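You operate a simulated robot arm through the tools that you are given. There is no shell and no other tool.

You are at the controls of a simulated two-armed robot. One attempt, no reset.

## Task
Fit the size 36 nest and press the black housing's green cap home.
Fine: housing from the green mat; lock the latch; the housing sits in that nest; leave the sliding plate out. Where these are worked on the way, their far stop is far enough and under half their travel is too little: sliding plate.

It is judged by the outcome, as a careful person would: the job done as asked, and still so three seconds after it is handed in. It fails if anything else is knocked over, pushed out of place, dropped, spilled or broken. A push-on lid holds only when it is set on centred and level and pressed home; a screw cap is set on level and turned clockwise until tight.

## Robot
Two 7-joint arms with fingered hands on one trunk that stands fixed in place. Base frame: the origin is at the foot of the trunk, x ahead of it, y to its left, z up. Lengths are in cm, angles in degrees, forces in N, time in s.
The left shoulder is at [3.8, 18.5, 125.2], the right one opposite. With the tool pointing down near the work surface each hand reaches from about 10 to 80 cm from the base axis, measured 20 degrees to its own side. Payload 4 kg a hand.
The TCP of each hand is the grasp point between the finger pads, 2.6 cm short of the fingertips. In the tool frame z runs along the fingers and y along their closing line. The gripper opens to 13.2 cm; its body begins 7.3 cm behind the TCP. The gripper is a hand of 3 fingers: y runs from the thumb to the fingers, the wrist lies at [0, 0, -22.4] in the tool frame, and closing takes about 1.5 s.
Orientation is that of the tool frame in the base frame, as a unit quaternion [x, y, z, w]. With the fingers straight down and closing along the base's y, the tool's x points along the base's -x, its y along +y and its z along -z.

## Interface
- The arms move only by the tool nudge_tool. It takes "left_targets", "right_targets" or both (then of equal length, played together; a hand with none holds still); each is a list of rows, each an object of numbers (a shift or turn left out is 0, a gripper value left out holds the last): "tx", "ty", "tz": the shift along the tool's x, y, z in cm; "ax", "ay", "az": the turn, a rotation vector about the tool's x, y, z in degrees. In form: [{"tx": .., "ty": .., "tz": .., "ax": .., "ay": .., "az": ..}, ...]. A call has 1 to 20 rows; each row is the pose to reach, as a shift and turn from the pose commanded when the call began, along the tool's axes at that moment. "left_claw" and "right_claw" are, for a hand that has rows, the gripper command, from -1 (shut) to 1 (fully open), values between in proportion, set as the call begins (left out, the last holds). Each row takes 0.2 s and may step no farther than 5 cm and 8.6 degrees from the row before; otherwise, or with a gripper value out of range, the whole call is refused. A pose out of reach is approached as far as the arm can. The call stops where the force on the tool passes 50 N (or 10 N more than at its start, if that is more) or the arm is blocked; 0.2 s more then pass. Each finger travels about 7.2 cm/s and halts on what it meets, pressing with about 30 N; the grip force reading is that of the motor and also rises with nothing between the fingers. The clock runs only during rows and for 0.2 s after the last one: add rows that repeat a pose to give the fingers time. The reply holds the time, the measured pose of the TCP, the force on the tool along the base axes, the opening and the grip force, in the units named above and with some noise, with the torque about the TCP (base axes, N m) and any sound that the robot's microphone picked up.
- Cameras (640 x 400 px; columns grow to the right, rows downward): "scene" is now at [12.58, 3.6, 150.15]; the picture's right is [0.39, -0.92, -0.03], its down [-0.38, -0.13, -0.92] and it looks along [0.84, 0.37, -0.40] (base axes); focal length 214 px, centre (320, 200). "left" rides on the left gripper at [-6.2, 0.3, -9.2] in its tool frame; the picture's right is [-0.05, -1.00, 0.00], its down [0.83, -0.04, -0.56] and it looks along [0.55, -0.03, 0.83] (tool axes); focal length 230 px, centre (320, 200). "right" rides on the right gripper at [6.1, 0.3, -9.2] in its tool frame; the picture's right is [-0.05, 1.00, 0.00], its down [-0.83, -0.04, -0.56] and it looks along [-0.55, -0.03, 0.83] (tool axes); focal length 230 px, centre (320, 200). There is no depth. A picture from a camera that has moved, and an enlarged one, comes with that camera's place and axes in the base frame and with its lens.
- grab_frame(camera): a new picture of that camera. No time passes.
- slide_trunk(by): moves the trunk up (or, below 0, down) by that many cm; the arms and the scene camera ride with it, the base frame stays. It gives what a move gives, with no picture.
- curl_fingers(finger1, finger2, thumb_bend, hand): sets how far each is bent, from 0 (flat) to 1 (curled in); at 0.3 the hand is open as for a grip, at 0.7 the pads meet at the TCP. One left out holds its place. A second passes; each finger stops where it meets its share of the squeeze, and holds until it gets a number again. A gripper value or a shape takes the hand back. It gives what a move gives, with no picture; readings hold the bend of each and the force on the fingers (four entries, about 0 where the hand has none), thumb and palm.
- preshape(shape, hand): the hand has 3 fingers and takes this shape, open, in about a second: jaw (thumb against the fingers, like two jaws); tri (thumb and two fingers); tip (a fingertip pinch); poke (one finger out to press); point (the index stretched); flat (the hand flat); cup (the hand cupped); fist (a fist). The gripper value then closes the fingers along that shape, each until it touches; the sizes above hold for jaw. It gives what a move gives, with no picture.
- head_to(pan, tilt): turns the head with the scene camera to pan (to the left, within 86 degrees either way) and tilt (down, from -29 to 69), counted from straight ahead of the robot (the tilt from the chest, where the trunk bows). It gives what a move gives.
- enlarge(camera, box): a new picture of the part [left, top, right, bottom] of that camera's present view, enlarged. No time passes.
- sign_off(): hands the job in; it is judged then, once.

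Nothing tells you positions but the pictures and the camera data. Unless the task says otherwise, let go and move clear before handing in.

The tools are called after "Emit:" as name(argument=value, ...) on one line, values as JSON. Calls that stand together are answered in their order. nudge_tool: Moves the arms, as the interface text tells. Its arguments: {"type":"object","properties":{"left_targets":{"type":"array","items":{"type":"object","properties":{"tx":{"type":"number"},"ty":{"type":"number"},"tz":{"type":"number"},"ax":{"type":"number"},"ay":{"type":"number"},"az":{"type":"number"}}}},"left_claw":{"type":"number"},"right_targets":{"type":"array","items":{"type":"object","properties":{"tx":{"type":"number"},"ty":{"type":"number"},"tz":{"type":"number"},"ax":{"type":"number"},"ay":{"type":"number"},"az":{"type":"number"}}}},"right_claw":{"type":"number"}},"required":[]} The other tools are called the same way: slide_trunk (by) moves the trunk up or down; preshape (shape, hand) gives the hand a shape; curl_fingers (finger1, finger2, thumb_bend, hand) moves the fingers one by one; head_to (pan, tilt) turns the head that bears the scene camera; grab_frame (camera) takes a picture; enlarge (camera, box) takes an enlarged picture of a part of a camera's view; sign_off () hands the job in.

At the start:

```text
time: 0.0
left_tcp_pos: [30.55, 41.8, 140.78]
left_ee_rot: [0.0, 1.0, 0.0, 0.001]
left_contact_force: [0.2, 0.0, 0.2]
left_torque: [0.01, -0.02, 0.02]
left_gripper_width: 13.18
left_finger_force: 0.0
left_shape: jaw
left_bend: [0.3, 0.3, 0.3]
left_finger forces: [0.0, 0.1, 0.0, 0.1, 0.0, 0.0]
right_tcp_pos: [48.94, 0.72, 148.51]
right_ee_rot: [0.0, 1.0, 0.002, 0.0]
right_contact_force: [-0.2, -0.2, -0.4]
right_torque: [0.05, -0.02, 0.0]
right_gripper_width: 13.16
right_finger_force: 0.1
right_shape: jaw
right_bend: [0.3, 0.3, 0.3]
right_finger forces: [0.0, 0.1, 0.1, 0.0, 0.0, 0.0]
trunk travel left (down, up): [-28.2, 18.0]
head pan, tilt (commanded): [23.0, 19.2]
```

scene: 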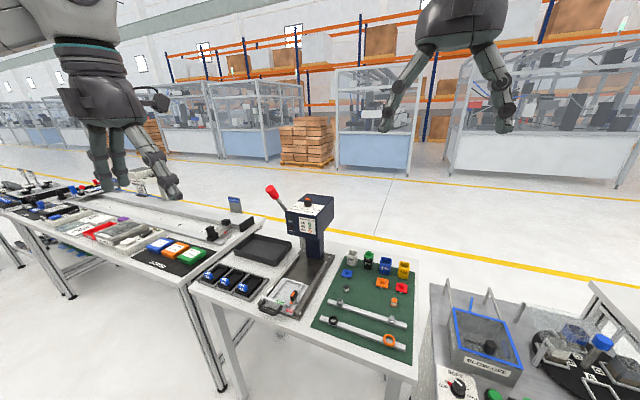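
right: 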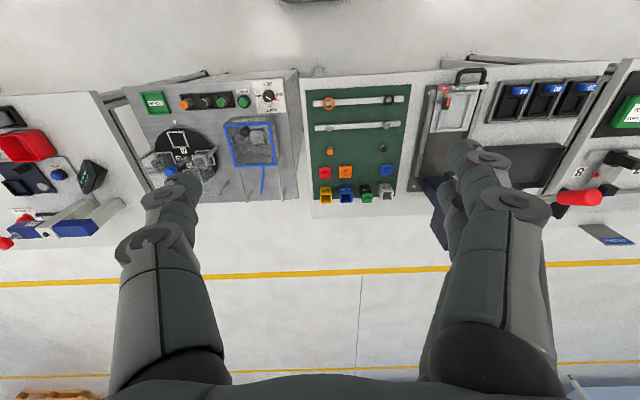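
left: 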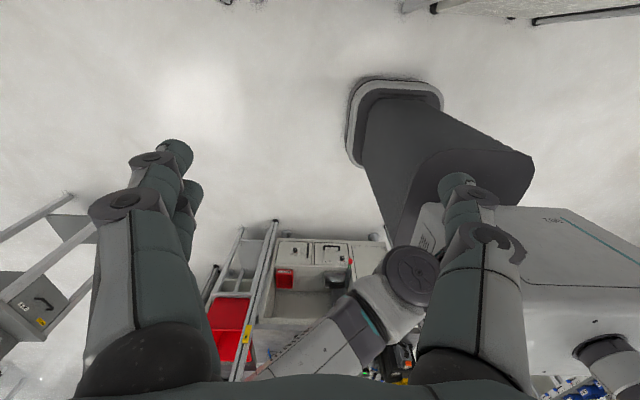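

I see a press station with a red lever, a sliding plate at its base, three trays at left holding nests, and a green mat with housings and caps. I'll enlarge the pictures to find the details.

Emit:
enlarge(camera="scene", box=[180, 170, 340, 330])

Emit:
enlarge(camera="scene", box=[310, 230, 430, 370])

Emit:
enlarge(camera="right", box=[300, 70, 640, 240])

```text
2.50 times, centred on (260, 250) of scene
camera zoom: at [12.58, 3.6, 150.15], right [0.39, -0.92, -0.03], down [-0.38, -0.13, -0.92], along [0.84, 0.37, -0.4], focal length 536 px, centre (470, 75)
```

zoom: 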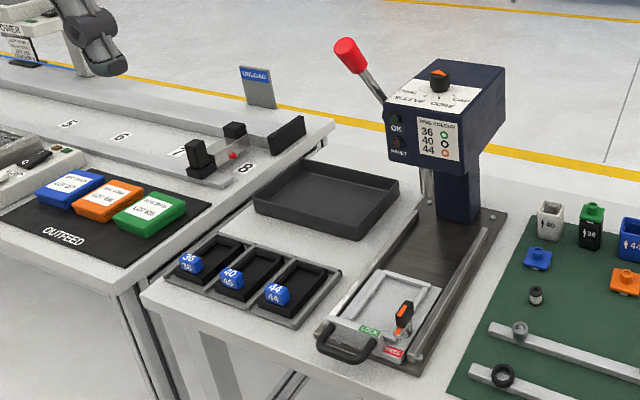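

```text
2.86 times, centred on (370, 300) of scene
camera zoom: at [12.58, 3.6, 150.15], right [0.39, -0.92, -0.03], down [-0.38, -0.13, -0.92], along [0.84, 0.37, -0.4], focal length 613 px, centre (177, -86)
```

zoom: 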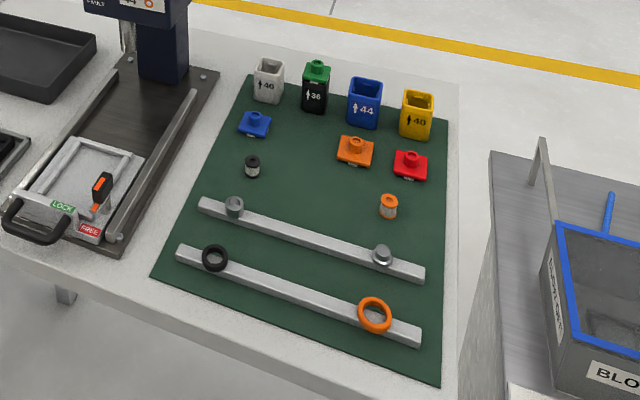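

```text
1.88 times, centred on (470, 155) of right
camera zoom: at [42.65, 1.06, 157.9], right [0.05, 1.0, 0.0], down [0.83, -0.05, 0.56], along [0.56, -0.03, -0.83], focal length 433 px, centre (38, 285)
```

zoom: 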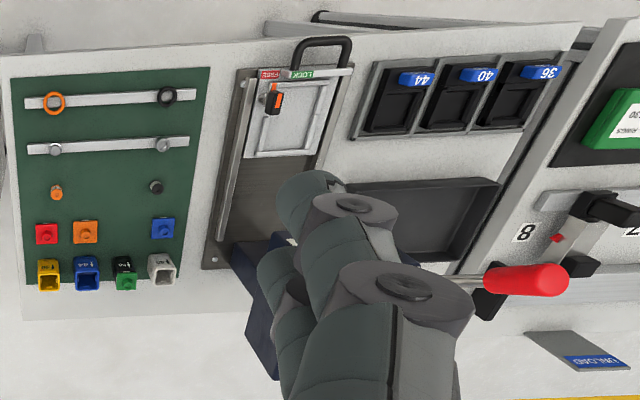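

I see the press with its dial, a drawer plate with a LOCK/FREE latch, the nests 36/40/44, and the black 36 housing with a green cap on it. I'll enlarge these further to read the labels.

Emit:
enlarge(camera="scene", box=[260, 180, 340, 230])

Emit:
enlarge(camera="scene", box=[250, 265, 330, 325])

Emit:
enlarge(camera="scene", box=[335, 245, 415, 295])

Emit:
enlarge(camera="scene", box=[190, 250, 270, 300])

```text
8.00 times, centred on (300, 205) of scene
camera zoom: at [12.58, 3.6, 150.15], right [0.39, -0.92, -0.03], down [-0.38, -0.13, -0.92], along [0.84, 0.37, -0.4], focal length 1716 px, centre (480, 160)
```

zoom: 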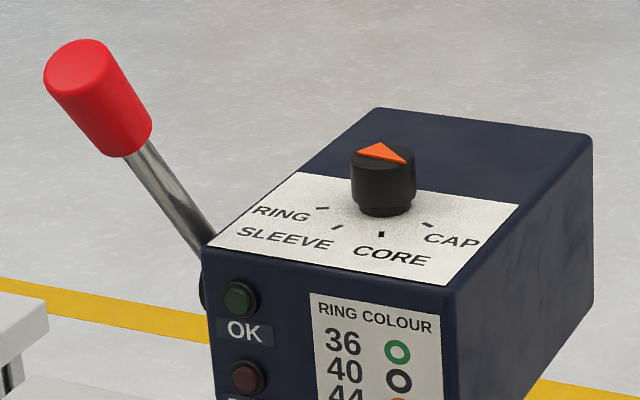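

```text
6.67 times, centred on (290, 295) of scene
camera zoom: at [12.58, 3.6, 150.15], right [0.39, -0.92, -0.03], down [-0.38, -0.13, -0.92], along [0.84, 0.37, -0.4], focal length 1430 px, centre (520, -433)
```

zoom: 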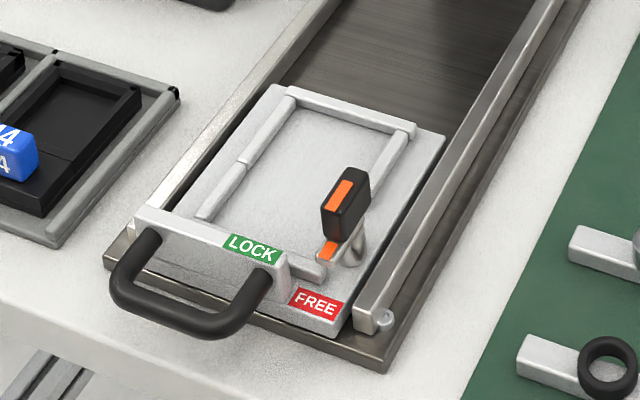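

```text
8.00 times, centred on (375, 270) of scene
camera zoom: at [12.58, 3.6, 150.15], right [0.39, -0.92, -0.03], down [-0.38, -0.13, -0.92], along [0.84, 0.37, -0.4], focal length 1716 px, centre (-120, -360)
```

zoom: 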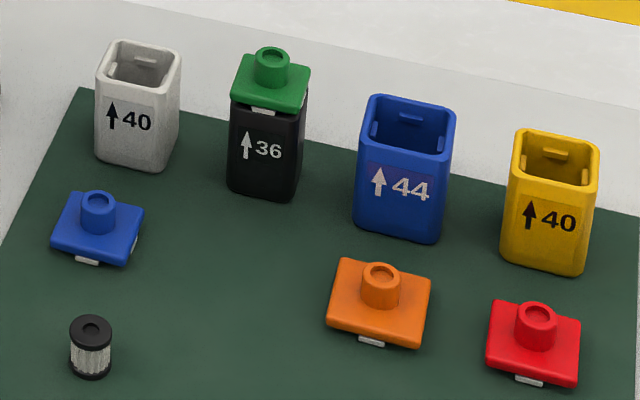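

```text
8.00 times, centred on (230, 275) of scene
camera zoom: at [12.58, 3.6, 150.15], right [0.39, -0.92, -0.03], down [-0.38, -0.13, -0.92], along [0.84, 0.37, -0.4], focal length 1716 px, centre (1040, -400)
```

zoom: 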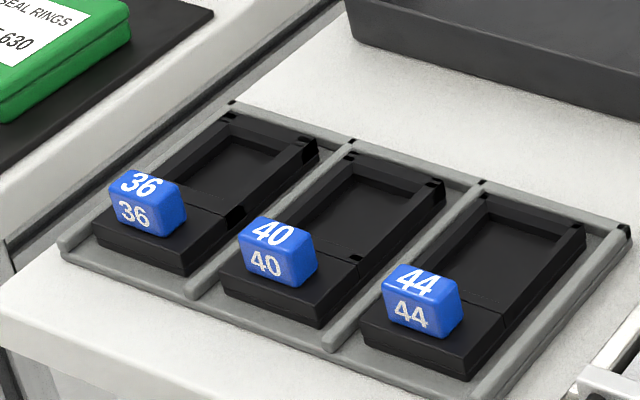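

The housing seems to be about 85 cm ahead and 14 cm left, and the drawer handle about 51 cm ahead and 40 cm left, at a table height near 88 cm. I'll turn the head down to the station for a better view.

Emit:
head_to(pan=28, tilt=40)

Emit:
grab_frame(camera="scene")

```text
time: 0.8
left_tcp_pos: [30.45, 41.86, 140.86]
left_ee_rot: [0.0, 1.0, 0.0, 0.001]
left_contact_force: [0.3, 0.4, 0.0]
left_torque: [0.0, 0.01, -0.03]
left_gripper_width: 13.18
left_finger_force: 0.1
left_shape: jaw
left_bend: [0.3, 0.3, 0.3]
left_finger forces: [0.0, 0.0, 0.0, 0.0, 0.1, 0.0]
right_tcp_pos: [48.88, 0.78, 148.59]
right_ee_rot: [0.0, 1.0, 0.002, 0.002]
right_contact_force: [-0.4, -0.3, 0.0]
right_torque: [-0.06, 0.03, -0.02]
right_gripper_width: 13.21
right_finger_force: 0.0
right_shape: jaw
right_bend: [0.3, 0.3, 0.3]
right_finger forces: [0.0, 0.1, 0.0, 0.0, 0.0, 0.0]
trunk travel left (down, up): [-28.2, 18.0]
head pan, tilt (commanded): [28.0, 40.0]
```

```text
taken
camera scene: at [11.24, 3.94, 146.98], right [0.47, -0.88, -0.04], down [-0.63, -0.3, -0.72], along [0.62, 0.36, -0.7], focal length 214 px, centre (320, 200)
```

scene: 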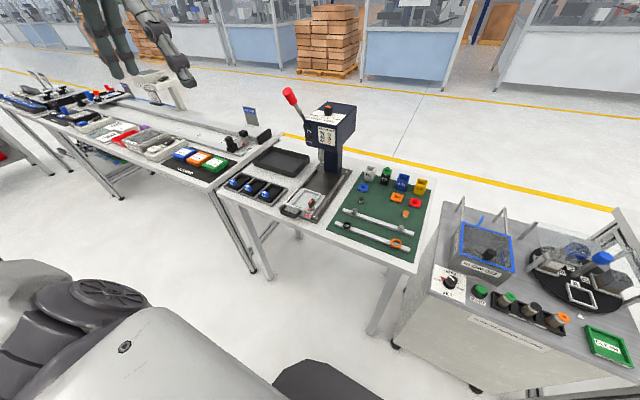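

The whole station is now in view. I'll enlarge the drawer, nests, press and mat from here.

Emit:
enlarge(camera="scene", box=[215, 160, 345, 241])

Emit:
enlarge(camera="scene", box=[320, 150, 450, 231])

Emit:
enlarge(camera="scene", box=[275, 80, 365, 136])

Emit:
enlarge(camera="scene", box=[275, 180, 339, 220])

```text
4.92 times, centred on (280, 200) of scene
camera zoom: at [11.24, 3.94, 146.98], right [0.47, -0.88, -0.04], down [-0.63, -0.3, -0.72], along [0.62, 0.36, -0.7], focal length 1056 px, centre (517, 198)
```

zoom: 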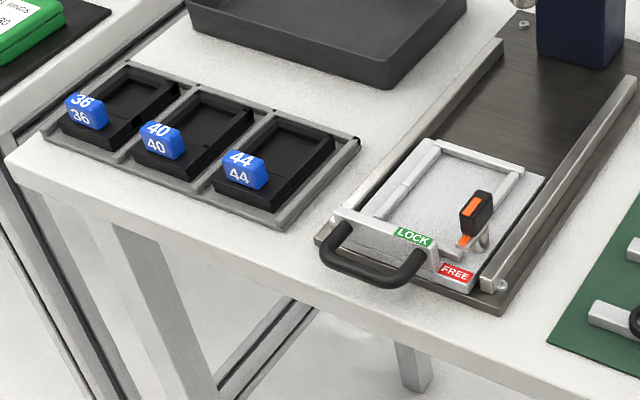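

```text
4.92 times, centred on (385, 190) of scene
camera zoom: at [11.24, 3.94, 146.98], right [0.47, -0.88, -0.04], down [-0.63, -0.3, -0.72], along [0.62, 0.36, -0.7], focal length 1056 px, centre (0, 247)
```

zoom: 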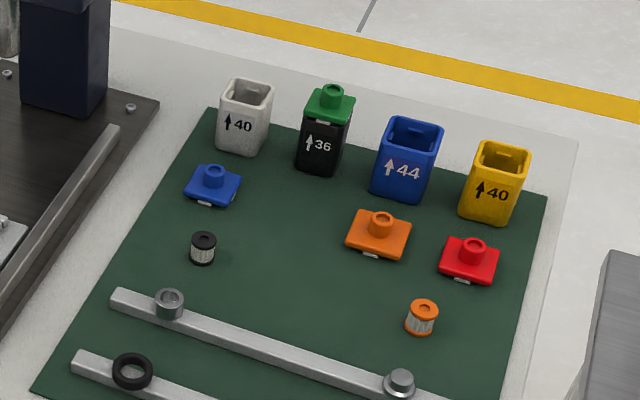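

```text
7.11 times, centred on (320, 108) of scene
camera zoom: at [11.24, 3.94, 146.98], right [0.47, -0.88, -0.04], down [-0.63, -0.3, -0.72], along [0.62, 0.36, -0.7], focal length 1525 px, centre (320, 854)
```

zoom: 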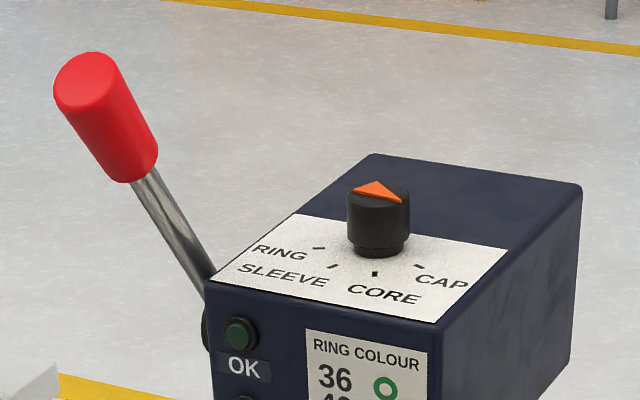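

```text
10.00 times, centred on (307, 200) of scene
camera zoom: at [11.24, 3.94, 146.98], right [0.47, -0.88, -0.04], down [-0.63, -0.3, -0.72], along [0.62, 0.36, -0.7], focal length 2145 px, centre (450, 200)
```

zoom: 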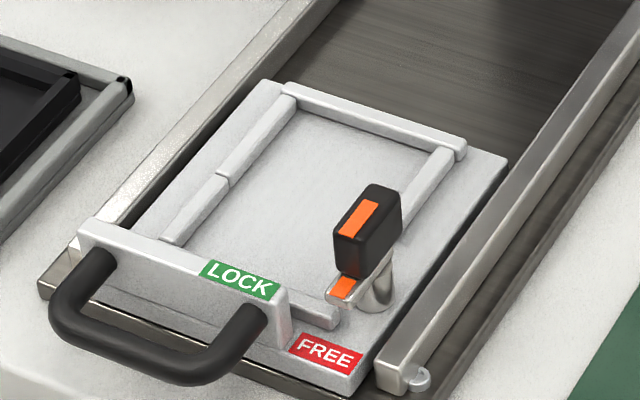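

I place the red lever knob near [67, 45, 124], the housing near [85, 14, 95] and the drawer around x 50–65, y 40. Next I'll bring the left hand over the drawer, pitched forward so that its camera looks straight down.

Emit:
nudge_tool(left_targets=[{"tx": -2, "tz": 2.2, "ay": -4}, {"tx": -4, "tz": 4.4, "ay": -8}, {"tx": -6, "tz": 6.6, "ay": -12}, {"tx": -8, "tz": 8.8, "ay": -16}, {"tx": -10, "tz": 11, "ay": -20}, {"tx": -12, "tz": 13.2, "ay": -24}, {"tx": -14, "tz": 15.4, "ay": -28}, {"tx": -16, "tz": 17.6, "ay": -32}, {"tx": -18, "tz": 19.8, "ay": -36}, {"tx": -20, "tz": 22, "ay": -40}, {"tx": -20, "tz": 22, "ay": -40}])

Emit:
grab_frame(camera="left")

Emit:
grab_frame(camera="scene")

```text
time: 3.2
left_tcp_pos: [50.53, 41.82, 119.05]
left_ee_rot: [0.0, 0.939, 0.0, 0.343]
left_contact_force: [0.1, -0.6, 0.5]
left_torque: [0.02, -0.02, -0.01]
left_gripper_width: 13.18
left_finger_force: 0.0
left_shape: jaw
left_bend: [0.3, 0.3, 0.3]
left_finger forces: [0.0, 0.0, 0.0, 0.0, 0.0, 0.0]
right_tcp_pos: [48.87, 0.77, 148.54]
right_ee_rot: [0.0, 1.0, 0.002, 0.001]
right_contact_force: [0.1, -0.1, 0.3]
right_torque: [0.0, 0.02, 0.02]
right_gripper_width: 13.18
right_finger_force: 0.0
right_shape: jaw
right_bend: [0.3, 0.3, 0.3]
right_finger forces: [0.0, 0.0, 0.0, 0.1, 0.0, 0.1]
trunk travel left (down, up): [-28.2, 18.0]
head pan, tilt (commanded): [28.0, 40.0]
```

```text
taken
camera left: at [49.38, 42.31, 129.89], right [0.04, -1.0, 0.03], down [-0.99, -0.04, -0.11], along [0.11, -0.03, -0.99], focal length 230 px, centre (320, 200)
```

left: 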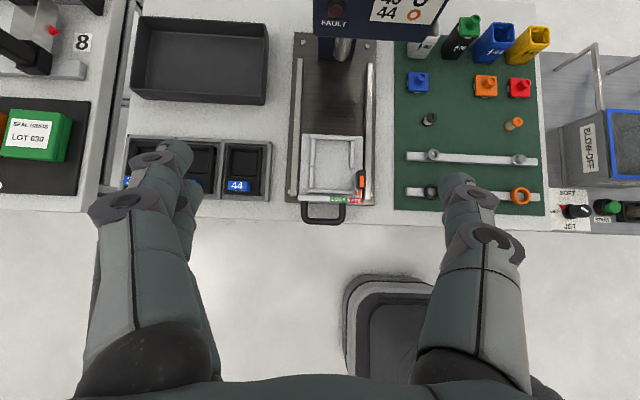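

```text
taken
camera scene: at [11.21, 3.94, 146.98], right [0.47, -0.88, -0.04], down [-0.63, -0.3, -0.72], along [0.62, 0.36, -0.7], focal length 214 px, centre (320, 200)
```

scene: 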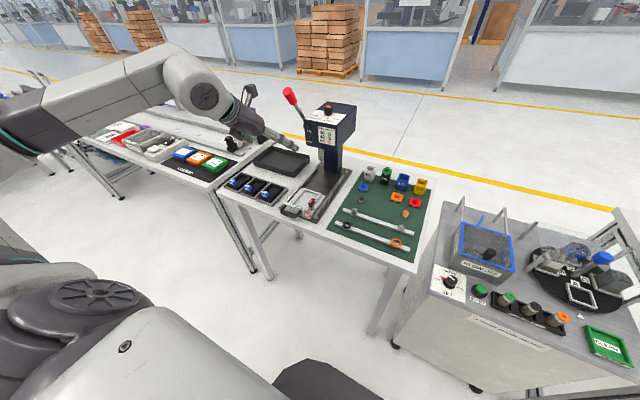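

The left camera looks straight down on the station, and the handle comes out at about [51.7, 40.7, 90.5]. I'll enlarge the details.

Emit:
enlarge(camera="left", box=[280, 110, 400, 230])

Emit:
enlarge(camera="left", box=[380, 0, 560, 112])

Emit:
enlarge(camera="left", box=[110, 130, 290, 220])

```text
3.33 times, centred on (340, 170) of left
camera zoom: at [49.38, 42.31, 129.89], right [0.04, -1.0, 0.03], down [-0.99, -0.04, -0.11], along [0.11, -0.03, -0.99], focal length 767 px, centre (253, 300)
```

zoom: 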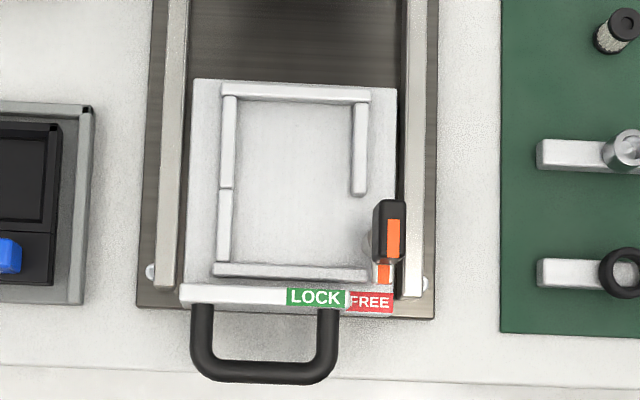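

```text
3.56 times, centred on (470, 56) of left
camera zoom: at [49.38, 42.31, 129.89], right [0.04, -1.0, 0.03], down [-0.99, -0.04, -0.11], along [0.11, -0.03, -0.99], focal length 818 px, centre (-213, 712)
```

zoom: 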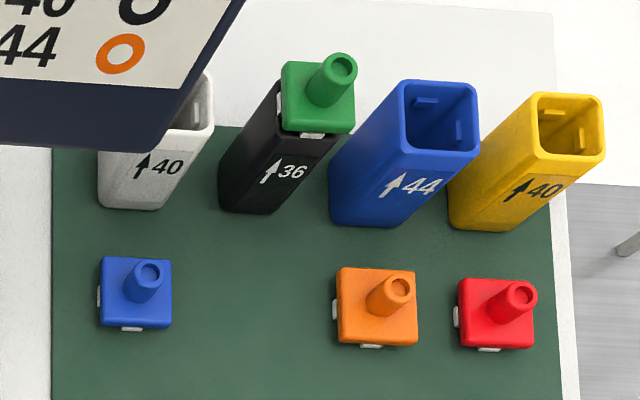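

```text
3.56 times, centred on (200, 175) of left
camera zoom: at [49.38, 42.31, 129.89], right [0.04, -1.0, 0.03], down [-0.99, -0.04, -0.11], along [0.11, -0.03, -0.99], focal length 818 px, centre (747, 289)
```

zoom: 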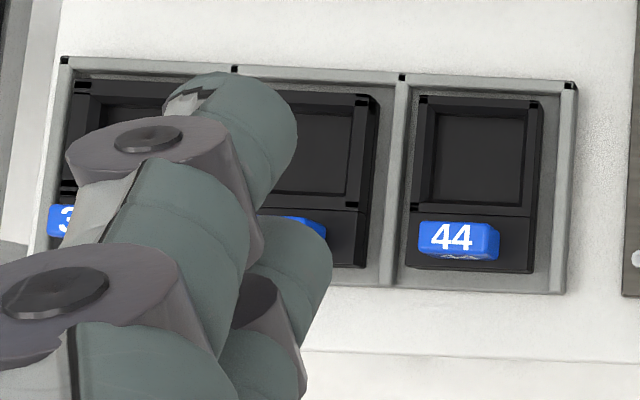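

The latch arm points at FREE now, and the nests lie the same way round as the frame. I'll move the left hand over nest 36 for a closer look and better triangulation.

Emit:
nudge_tool(left_targets=[{"tx": 0.76, "ty": 3.81, "tz": 1.485}, {"tx": 1.52, "ty": 7.62, "tz": 2.97}, {"tx": 2.28, "ty": 11.44, "tz": 4.455}, {"tx": 3.04, "ty": 15.25, "tz": 5.94}, {"tx": 3.8, "ty": 19.06, "tz": 7.425}, {"tx": 4.56, "ty": 22.87, "tz": 8.91}, {"tx": 5.32, "ty": 26.69, "tz": 10.4}, {"tx": 6.08, "ty": 30.5, "tz": 11.88}, {"tx": 6.08, "ty": 30.5, "tz": 11.88}])

Emit:
grab_frame(camera="left")

Emit:
grab_frame(camera="scene")

```text
time: 5.2
left_tcp_pos: [53.56, 71.77, 105.65]
left_ee_rot: [0.0, 0.94, 0.0, 0.342]
left_contact_force: [0.2, 0.1, 0.4]
left_torque: [-0.01, 0.0, 0.01]
left_gripper_width: 13.21
left_finger_force: 0.0
left_shape: jaw
left_bend: [0.3, 0.3, 0.3]
left_finger forces: [0.0, 0.0, 0.1, 0.1, 0.0, 0.0]
right_tcp_pos: [48.81, 0.67, 148.61]
right_ee_rot: [0.0, 1.0, 0.002, 0.001]
right_contact_force: [0.5, -0.2, 0.2]
right_torque: [-0.01, -0.01, 0.01]
right_gripper_width: 13.21
right_finger_force: 0.1
right_shape: jaw
right_bend: [0.3, 0.3, 0.3]
right_finger forces: [0.0, 0.0, 0.0, 0.0, 0.0, 0.0]
trunk travel left (down, up): [-28.2, 18.0]
head pan, tilt (commanded): [28.0, 40.0]
```

```text
taken
camera left: at [52.31, 72.26, 116.55], right [0.04, -1.0, 0.03], down [-0.99, -0.04, -0.11], along [0.11, -0.03, -0.99], focal length 230 px, centre (320, 200)
```

left: 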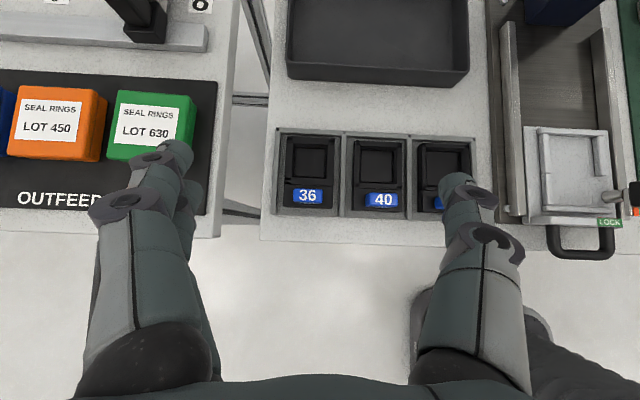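

```text
taken
camera scene: at [11.21, 3.88, 146.98], right [0.47, -0.88, -0.04], down [-0.63, -0.3, -0.72], along [0.62, 0.36, -0.7], focal length 214 px, centre (320, 200)
```

scene: 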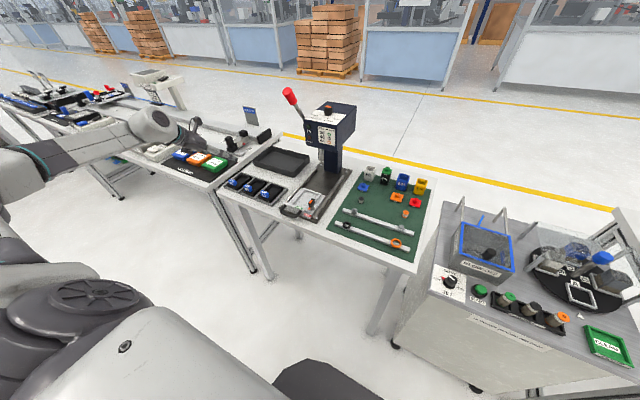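

The tray pitch has changed between these two views, which lets me get the depth. I'll enlarge nest 36 from here.

Emit:
enlarge(camera="left", box=[265, 120, 425, 220])

Emit:
enlarge(camera="left", box=[480, 100, 640, 200])

```text
4.00 times, centred on (345, 170) of left
camera zoom: at [52.31, 72.26, 116.55], right [0.04, -1.0, 0.03], down [-0.99, -0.04, -0.11], along [0.11, -0.03, -0.99], focal length 920 px, centre (220, 320)
```

zoom: 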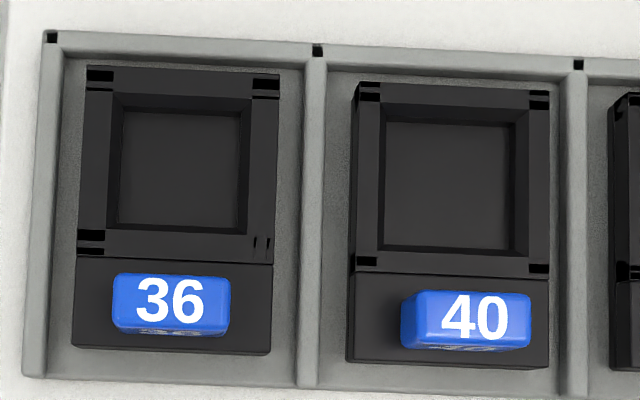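

```text
4.00 times, centred on (560, 150) of left
camera zoom: at [52.31, 72.26, 116.55], right [0.04, -1.0, 0.03], down [-0.99, -0.04, -0.11], along [0.11, -0.03, -0.99], focal length 920 px, centre (-640, 400)
```

zoom: 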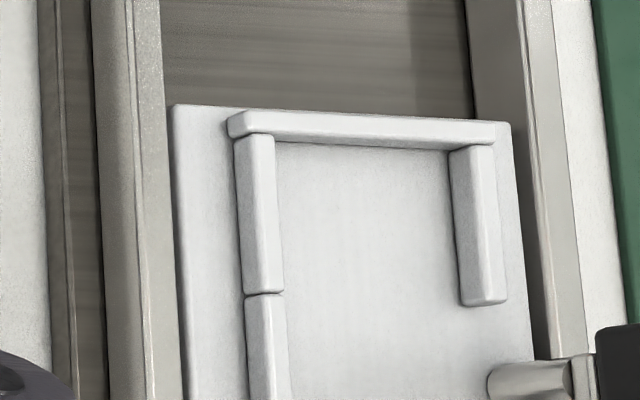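

From two views, tray dividers are at z≈87.4 with a pitch of 8.7 cm, and the 36 tab top is centred at about [55.9, 72.9, 90.1] and 3.4 cm wide. I'll now look at the latch and drawer from closer.

Emit:
nudge_tool(left_targets=[{"tx": -0.27, "ty": -4.35, "tz": 0.16}, {"tx": -0.54, "ty": -8.7, "tz": 0.33}, {"tx": -0.81, "ty": -13.05, "tz": 0.49}, {"tx": -1.08, "ty": -17.4, "tz": 0.65}, {"tx": -1.36, "ty": -21.75, "tz": 0.81}, {"tx": -1.63, "ty": -26.1, "tz": 0.98}, {"tx": -1.9, "ty": -30.45, "tz": 1.14}, {"tx": -2.17, "ty": -34.8, "tz": 1.3}, {"tx": -2.17, "ty": -34.8, "tz": 1.3}])

Emit:
grab_frame(camera="left")

Emit:
enlarge(camera="left", box=[240, 60, 400, 220])

```text
time: 7.2
left_tcp_pos: [55.88, 37.49, 106.09]
left_ee_rot: [-0.001, 0.94, 0.001, 0.342]
left_contact_force: [-0.2, 0.0, -0.6]
left_torque: [-0.02, 0.0, 0.03]
left_gripper_width: 13.19
left_finger_force: 0.1
left_shape: jaw
left_bend: [0.3, 0.3, 0.3]
left_finger forces: [0.0, 0.0, 0.0, 0.0, 0.0, 0.0]
right_tcp_pos: [48.92, 0.76, 148.57]
right_ee_rot: [0.0, 1.0, 0.002, 0.002]
right_contact_force: [0.0, 0.2, -0.1]
right_torque: [0.0, -0.01, 0.02]
right_gripper_width: 13.2
right_finger_force: 0.0
right_shape: jaw
right_bend: [0.3, 0.3, 0.3]
right_finger forces: [0.0, 0.0, 0.1, 0.0, 0.0, 0.1]
trunk travel left (down, up): [-28.2, 18.0]
head pan, tilt (commanded): [28.0, 40.0]
```

```text
taken
camera left: at [54.56, 38.07, 117.01], right [0.04, -1.0, 0.03], down [-0.99, -0.04, -0.11], along [0.11, -0.03, -0.99], focal length 230 px, centre (320, 200)
```

left: 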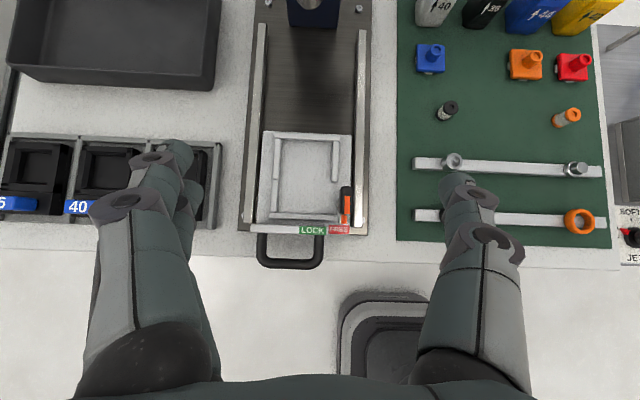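

```text
2.50 times, centred on (320, 140) of left
camera zoom: at [54.56, 38.07, 117.01], right [0.04, -1.0, 0.03], down [-0.99, -0.04, -0.11], along [0.11, -0.03, -0.99], focal length 575 px, centre (320, 350)
```

zoom: 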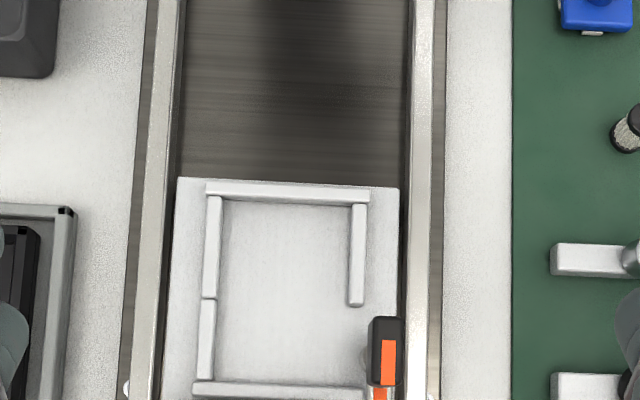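

I'm now above the drawer. I'll enlarge the latch and handle region.

Emit:
enlarge(camera="left", box=[300, 175, 364, 239])

Emit:
enlarge(camera="left", box=[240, 120, 368, 280])

Emit:
enlarge(camera="right", box=[410, 60, 520, 130])

```text
6.25 times, centred on (332, 207) of left
camera zoom: at [54.56, 38.07, 117.01], right [0.04, -1.0, 0.03], down [-0.99, -0.04, -0.11], along [0.11, -0.03, -0.99], focal length 1438 px, centre (245, 156)
```

zoom: 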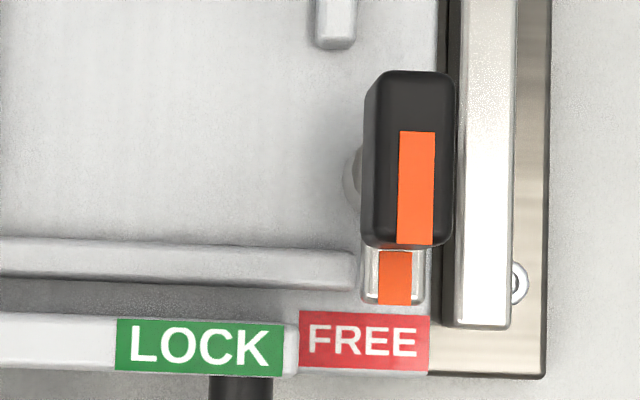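

```text
2.50 times, centred on (304, 200) of left
camera zoom: at [54.56, 38.07, 117.01], right [0.04, -1.0, 0.03], down [-0.99, -0.04, -0.11], along [0.11, -0.03, -0.99], focal length 575 px, centre (360, 200)
```

zoom: 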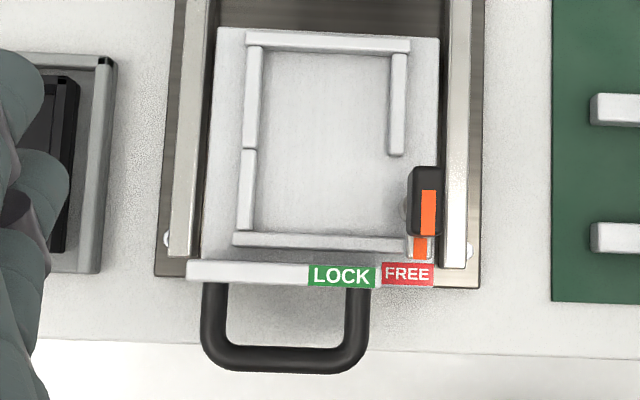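

```text
5.71 times, centred on (465, 95) of right
camera zoom: at [42.59, 1.11, 157.92], right [0.05, 1.0, 0.0], down [0.83, -0.05, 0.56], along [0.56, -0.03, -0.83], focal length 1315 px, centre (-509, 800)
```

zoom: 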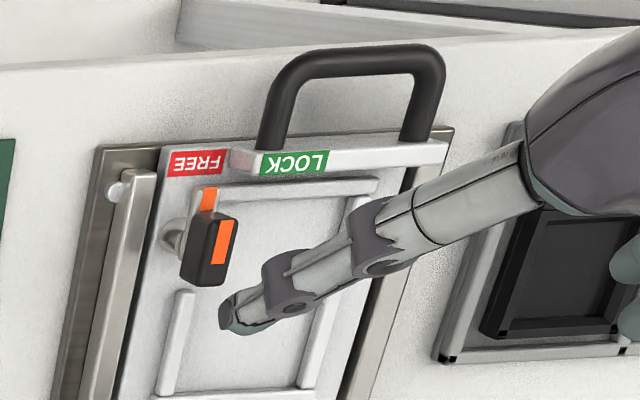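

The latch is a bar on a post near [57.4, 34.5], with its top at about z 93.2; the frame inside spans x 55.9–65.1 and y 35.9–42.2. Before planning grips I'll check how the left hand's fingers are spaced.

Emit:
enlarge(camera="scene", box=[230, 110, 350, 210])

Emit:
enlarge(camera="right", box=[400, 60, 640, 210])

Emit:
enlarge(camera="left", box=[60, 120, 560, 400])

```text
4.00 times, centred on (290, 160) of scene
camera zoom: at [11.19, 3.98, 146.98], right [0.47, -0.88, -0.04], down [-0.63, -0.3, -0.72], along [0.62, 0.36, -0.7], focal length 858 px, centre (440, 360)
```

zoom: 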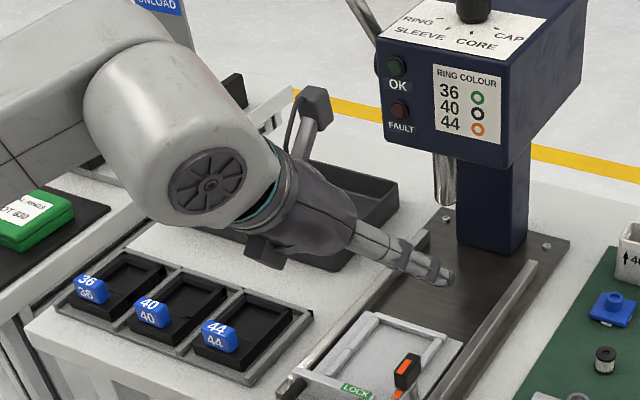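

```text
2.67 times, centred on (520, 135) of right
camera zoom: at [42.59, 1.11, 157.92], right [0.05, 1.0, 0.0], down [0.83, -0.05, 0.56], along [0.56, -0.03, -0.83], focal length 614 px, centre (-213, 373)
```

zoom: 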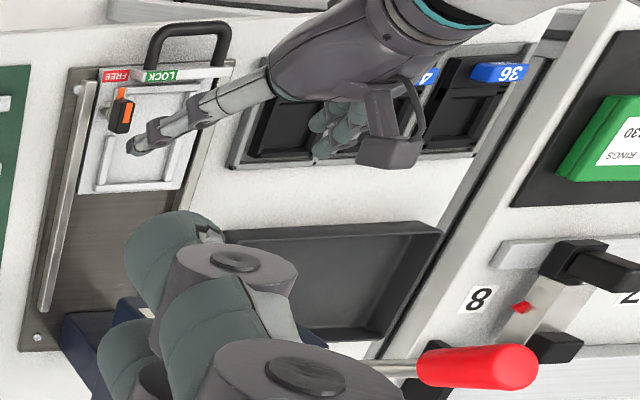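

```text
1.28 times, centred on (310, 260) of left
camera zoom: at [54.56, 38.07, 117.01], right [0.04, -1.0, 0.03], down [-0.99, -0.04, -0.11], along [0.11, -0.03, -0.99], focal length 294 px, centre (333, 123)
```

zoom: 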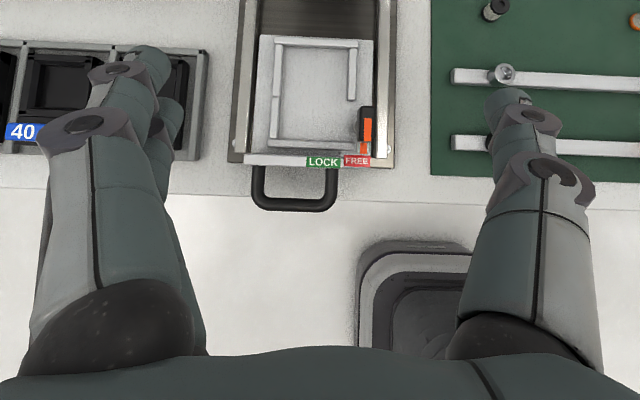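

The hand has two fingers 2.6 cm apart on one side and the thumb centred on the other, so the tab is best gripped across its 1.4 cm thickness (along x), with the hand yawed 90°. I'll raise the left hand, straighten it and test how far it can yaw.

Emit:
nudge_tool(left_targets=[{"tx": -0.1, "ty": 1.5, "tz": -3.56, "ay": 8}, {"tx": -0.2, "ty": 3, "tz": -7.12, "ay": 16}, {"tx": -0.35, "ty": 4.5, "tz": -10.7, "ay": 24}, {"tx": -0.47, "ty": 6, "tz": -14.2, "ay": 32}, {"tx": -0.58, "ty": 7.5, "tz": -17.8, "ay": 40}, {"tx": -0.58, "ty": 7.5, "tz": -17.8, "ay": 40}])

Emit:
nudge_tool(left_targets=[{"az": -8.5}, {"az": -17}, {"az": -25.5}, {"az": -34}, {"az": -42.5}, {"az": -51}, {"az": -59.5}, {"az": -68}, {"az": -76.5}, {"az": -85}, {"az": -90}, {"az": -90}])

Emit:
grab_frame(camera="scene")

Emit:
grab_frame(camera="left")

```text
time: 8.6
left_tcp_pos: [45.16, 44.81, 120.12]
left_ee_rot: [0.0, 1.0, 0.0, -0.001]
left_contact_force: [-0.2, -0.1, -0.1]
left_torque: [0.0, -0.03, -0.02]
left_gripper_width: 13.2
left_finger_force: 0.2
left_shape: jaw
left_bend: [0.3, 0.3, 0.3]
left_finger forces: [0.0, 0.0, 0.1, 0.0, 0.1, 0.0]
right_tcp_pos: [49.04, 0.69, 148.52]
right_ee_rot: [0.0, 1.0, 0.001, 0.001]
right_contact_force: [0.6, 0.7, -0.1]
right_torque: [0.01, -0.02, -0.01]
right_gripper_width: 13.2
right_finger_force: 0.0
right_shape: jaw
right_bend: [0.3, 0.3, 0.3]
right_finger forces: [0.0, 0.0, 0.1, 0.0, 0.1, 0.0]
trunk travel left (down, up): [-28.2, 18.0]
head pan, tilt (commanded): [28.0, 40.0]
```

```text
time: 11.2
left_tcp_pos: [44.81, 44.99, 120.23]
left_ee_rot: [0.708, -0.706, 0.0, 0.0]
left_contact_force: [-0.7, -0.6, 0.1]
left_torque: [0.03, -0.01, 0.03]
left_gripper_width: 13.19
left_finger_force: 0.1
left_shape: jaw
left_bend: [0.3, 0.3, 0.3]
left_finger forces: [0.0, 0.0, 0.0, 0.1, 0.0, 0.1]
right_tcp_pos: [48.92, 0.8, 148.49]
right_ee_rot: [-0.001, 1.0, 0.001, 0.001]
right_contact_force: [-0.4, -0.3, 0.9]
right_torque: [0.01, 0.01, 0.0]
right_gripper_width: 13.19
right_finger_force: 0.1
right_shape: jaw
right_bend: [0.3, 0.3, 0.3]
right_finger forces: [0.1, 0.1, 0.1, 0.0, 0.0, 0.0]
trunk travel left (down, up): [-28.2, 18.0]
head pan, tilt (commanded): [28.0, 40.0]
```

```text
taken
camera scene: at [11.24, 3.95, 146.98], right [0.47, -0.88, -0.04], down [-0.63, -0.3, -0.72], along [0.62, 0.36, -0.7], focal length 214 px, centre (320, 200)
```

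scene: 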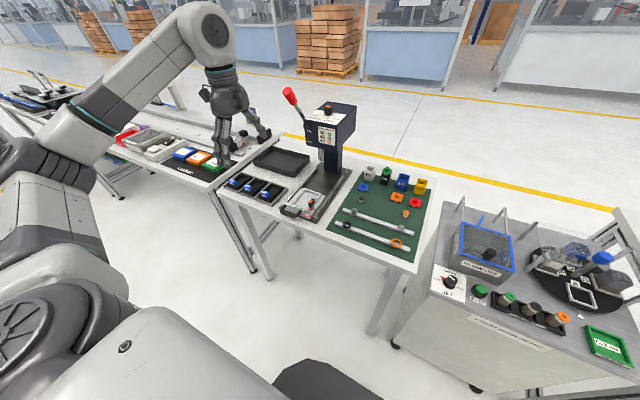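

```text
taken
camera left: at [44.6, 51.37, 129.44], right [1.0, 0.05, 0.0], down [0.04, -0.83, 0.56], along [0.03, -0.55, -0.83], focal length 230 px, centre (320, 200)
```

left: 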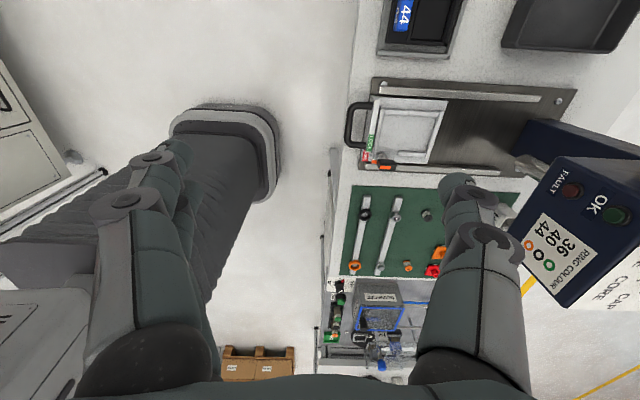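

A yaw of −90° works. I'll tilt the hand 25° so that it points out to the left, which keeps the wrist in reach, and move it above the nest 36 tab.

Emit:
nudge_tool(left_targets=[{"tx": -3.5, "ty": -1.375, "tz": 1.875, "ay": -3.125}, {"tx": -7, "ty": -2.75, "tz": 3.75, "ay": -6.25}, {"tx": -10.5, "ty": -4.125, "tz": 5.625, "ay": -9.375}, {"tx": -14, "ty": -5.5, "tz": 7.5, "ay": -12.5}, {"tx": -17.5, "ty": -6.875, "tz": 9.375, "ay": -15.625}, {"tx": -21, "ty": -8.25, "tz": 11.25, "ay": -18.75}, {"tx": -24.5, "ty": -9.625, "tz": 13.125, "ay": -21.875}, {"tx": -28, "ty": -11, "tz": 15, "ay": -25}, {"tx": -28, "ty": -11, "tz": 15, "ay": -25}, {"tx": -28, "ty": -11, "tz": 15, "ay": -25}])

Emit:
grab_frame(camera="left")

Emit:
grab_frame(camera="scene")

```text
time: 13.4
left_tcp_pos: [55.95, 73.09, 105.22]
left_ee_rot: [-0.69, 0.691, 0.153, 0.153]
left_contact_force: [0.2, -0.1, 0.3]
left_torque: [0.01, 0.01, 0.01]
left_gripper_width: 13.18
left_finger_force: 0.1
left_shape: jaw
left_bend: [0.3, 0.3, 0.3]
left_finger forces: [0.0, 0.0, 0.1, 0.1, 0.1, 0.0]
right_tcp_pos: [48.9, 0.77, 148.52]
right_ee_rot: [0.0, 1.0, 0.002, 0.002]
right_contact_force: [-0.6, -0.5, -0.4]
right_torque: [0.0, 0.02, 0.02]
right_gripper_width: 13.2
right_finger_force: 0.0
right_shape: jaw
right_bend: [0.3, 0.3, 0.3]
right_finger forces: [0.0, 0.1, 0.0, 0.0, 0.0, 0.0]
trunk travel left (down, up): [-28.2, 18.0]
head pan, tilt (commanded): [28.0, 40.0]
```

```text
taken
camera left: at [55.62, 74.94, 116.18], right [1.0, 0.05, 0.02], down [0.04, -0.99, 0.15], along [0.03, -0.15, -0.99], focal length 230 px, centre (320, 200)
```

left: 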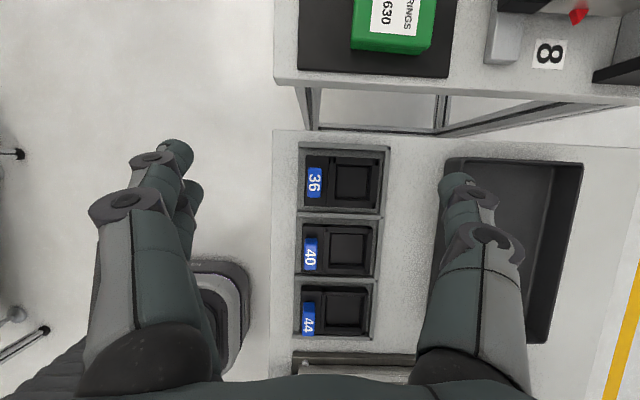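

```text
taken
camera scene: at [11.24, 3.95, 146.98], right [0.47, -0.88, -0.04], down [-0.63, -0.3, -0.72], along [0.62, 0.36, -0.7], focal length 214 px, centre (320, 200)
```

scene: 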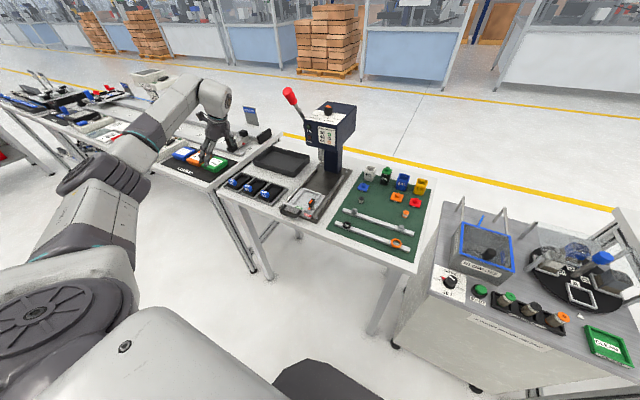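

The tab of nest 36 lies nearly under the grasp centre. I'll enlarge to measure it.

Emit:
enlarge(camera="left", box=[280, 135, 408, 215])

```text
5.00 times, centred on (344, 175) of left
camera zoom: at [55.62, 74.94, 116.18], right [1.0, 0.05, 0.02], down [0.04, -0.99, 0.15], along [0.03, -0.15, -0.99], focal length 1150 px, centre (200, 325)
```

zoom: 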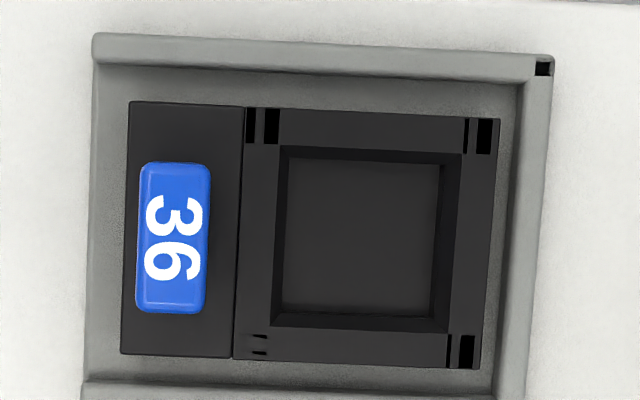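

The tab is 1.6 × 3.4 cm, centred at about [55.7, 73.0]. I'll check from the head camera how tall the tab stands against the nest walls.

Emit:
enlarge(camera="scene", box=[222, 170, 262, 195])

Emit:
enlarge(camera="scene", box=[250, 180, 290, 205])

Emit:
enlarge(camera="left", box=[285, 270, 405, 345])

```text
16.00 times, centred on (242, 182) of scene
camera zoom: at [11.24, 3.95, 146.98], right [0.47, -0.88, -0.04], down [-0.63, -0.3, -0.72], along [0.62, 0.36, -0.7], focal length 3432 px, centre (1568, 480)
```

zoom: 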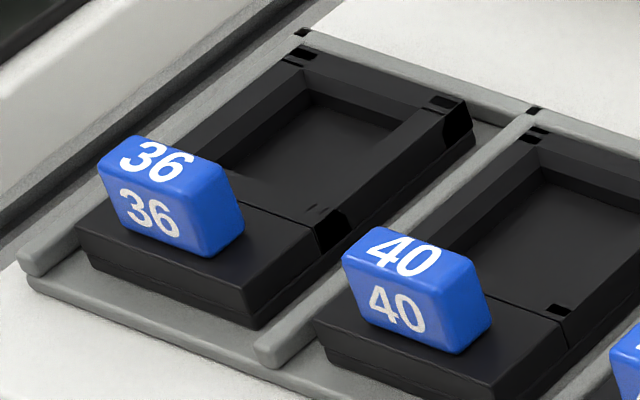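

```text
16.00 times, centred on (270, 192) of scene
camera zoom: at [11.24, 3.95, 146.98], right [0.47, -0.88, -0.04], down [-0.63, -0.3, -0.72], along [0.62, 0.36, -0.7], focal length 3432 px, centre (1120, 320)
```

zoom: 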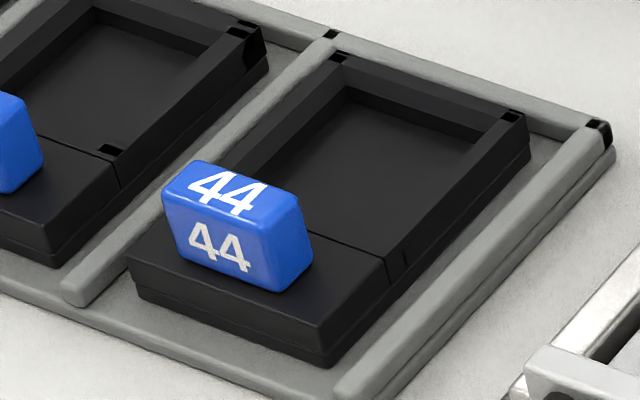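

```text
5.33 times, centred on (345, 308) of left
camera zoom: at [55.62, 74.94, 116.18], right [1.0, 0.05, 0.02], down [0.04, -0.99, 0.15], along [0.03, -0.15, -0.99], focal length 1227 px, centre (187, -373)
```

zoom: 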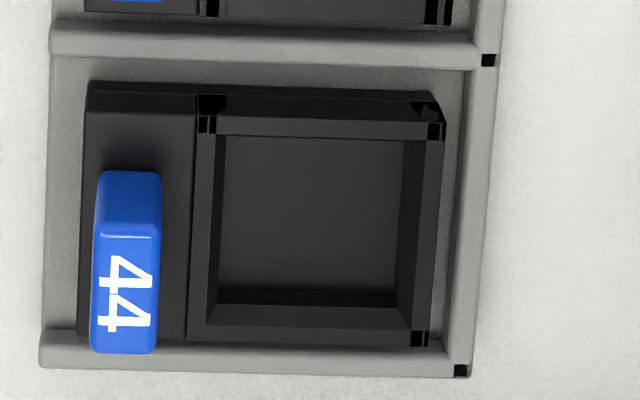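

The nest is a flat block with the tab standing 2.3 cm above it, so fingertips can reach well down its faces. I'll reduce the tilt to 15°, narrow the opening and re-check the alignment.

Emit:
nudge_tool(left_targets=[{"ty": 0.12, "ay": 5}, {"ty": 0.24, "ay": 10}, {"ty": 0.24, "ay": 10}, {"ty": 0.24, "ay": 10}, {"ty": 0.24, "ay": 10}, {"ty": 0.24, "ay": 10}, {"ty": 0.24, "ay": 10}], left_claw=-0.3)

Emit:
grab_frame(camera="left")

Emit:
enlarge(camera="left", box=[240, 110, 400, 250])

```text
time: 15.0
left_tcp_pos: [55.71, 73.06, 105.31]
left_ee_rot: [-0.701, 0.701, 0.092, 0.093]
left_contact_force: [-0.3, 0.1, -0.4]
left_torque: [0.01, 0.01, 0.01]
left_gripper_width: 4.67
left_finger_force: 0.1
left_shape: jaw
left_bend: [0.73, 0.73, 0.7]
left_finger forces: [0.1, 0.0, 0.0, 0.0, 0.1, 0.0]
right_tcp_pos: [48.93, 0.72, 148.52]
right_ee_rot: [-0.001, 1.0, 0.002, 0.0]
right_contact_force: [-0.3, 0.6, -0.1]
right_torque: [0.01, -0.01, 0.02]
right_gripper_width: 13.21
right_finger_force: 0.1
right_shape: jaw
right_bend: [0.3, 0.3, 0.3]
right_finger forces: [0.0, 0.0, 0.0, 0.1, 0.0, 0.1]
trunk travel left (down, up): [-28.2, 18.0]
head pan, tilt (commanded): [28.0, 40.0]
```

```text
taken
camera left: at [55.38, 76.87, 115.67], right [1.0, 0.05, 0.01], down [0.04, -0.95, 0.32], along [0.03, -0.32, -0.95], focal length 230 px, centre (320, 200)
```

left: 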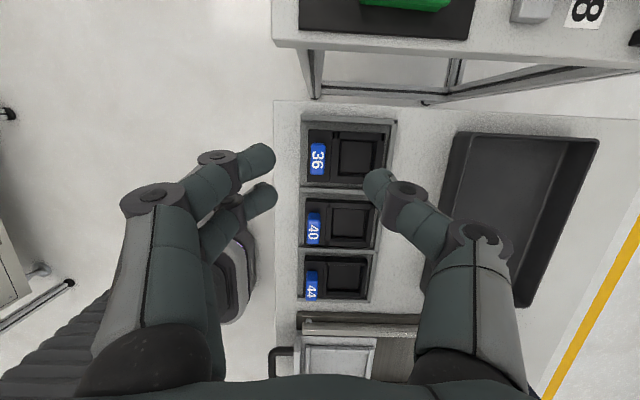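

```text
2.86 times, centred on (320, 180) of left
camera zoom: at [55.38, 76.87, 115.67], right [1.0, 0.05, 0.01], down [0.04, -0.95, 0.32], along [0.03, -0.32, -0.95], focal length 657 px, centre (320, 257)
```

zoom: 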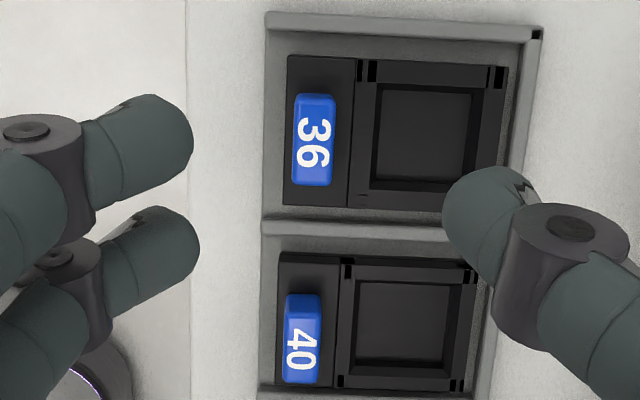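

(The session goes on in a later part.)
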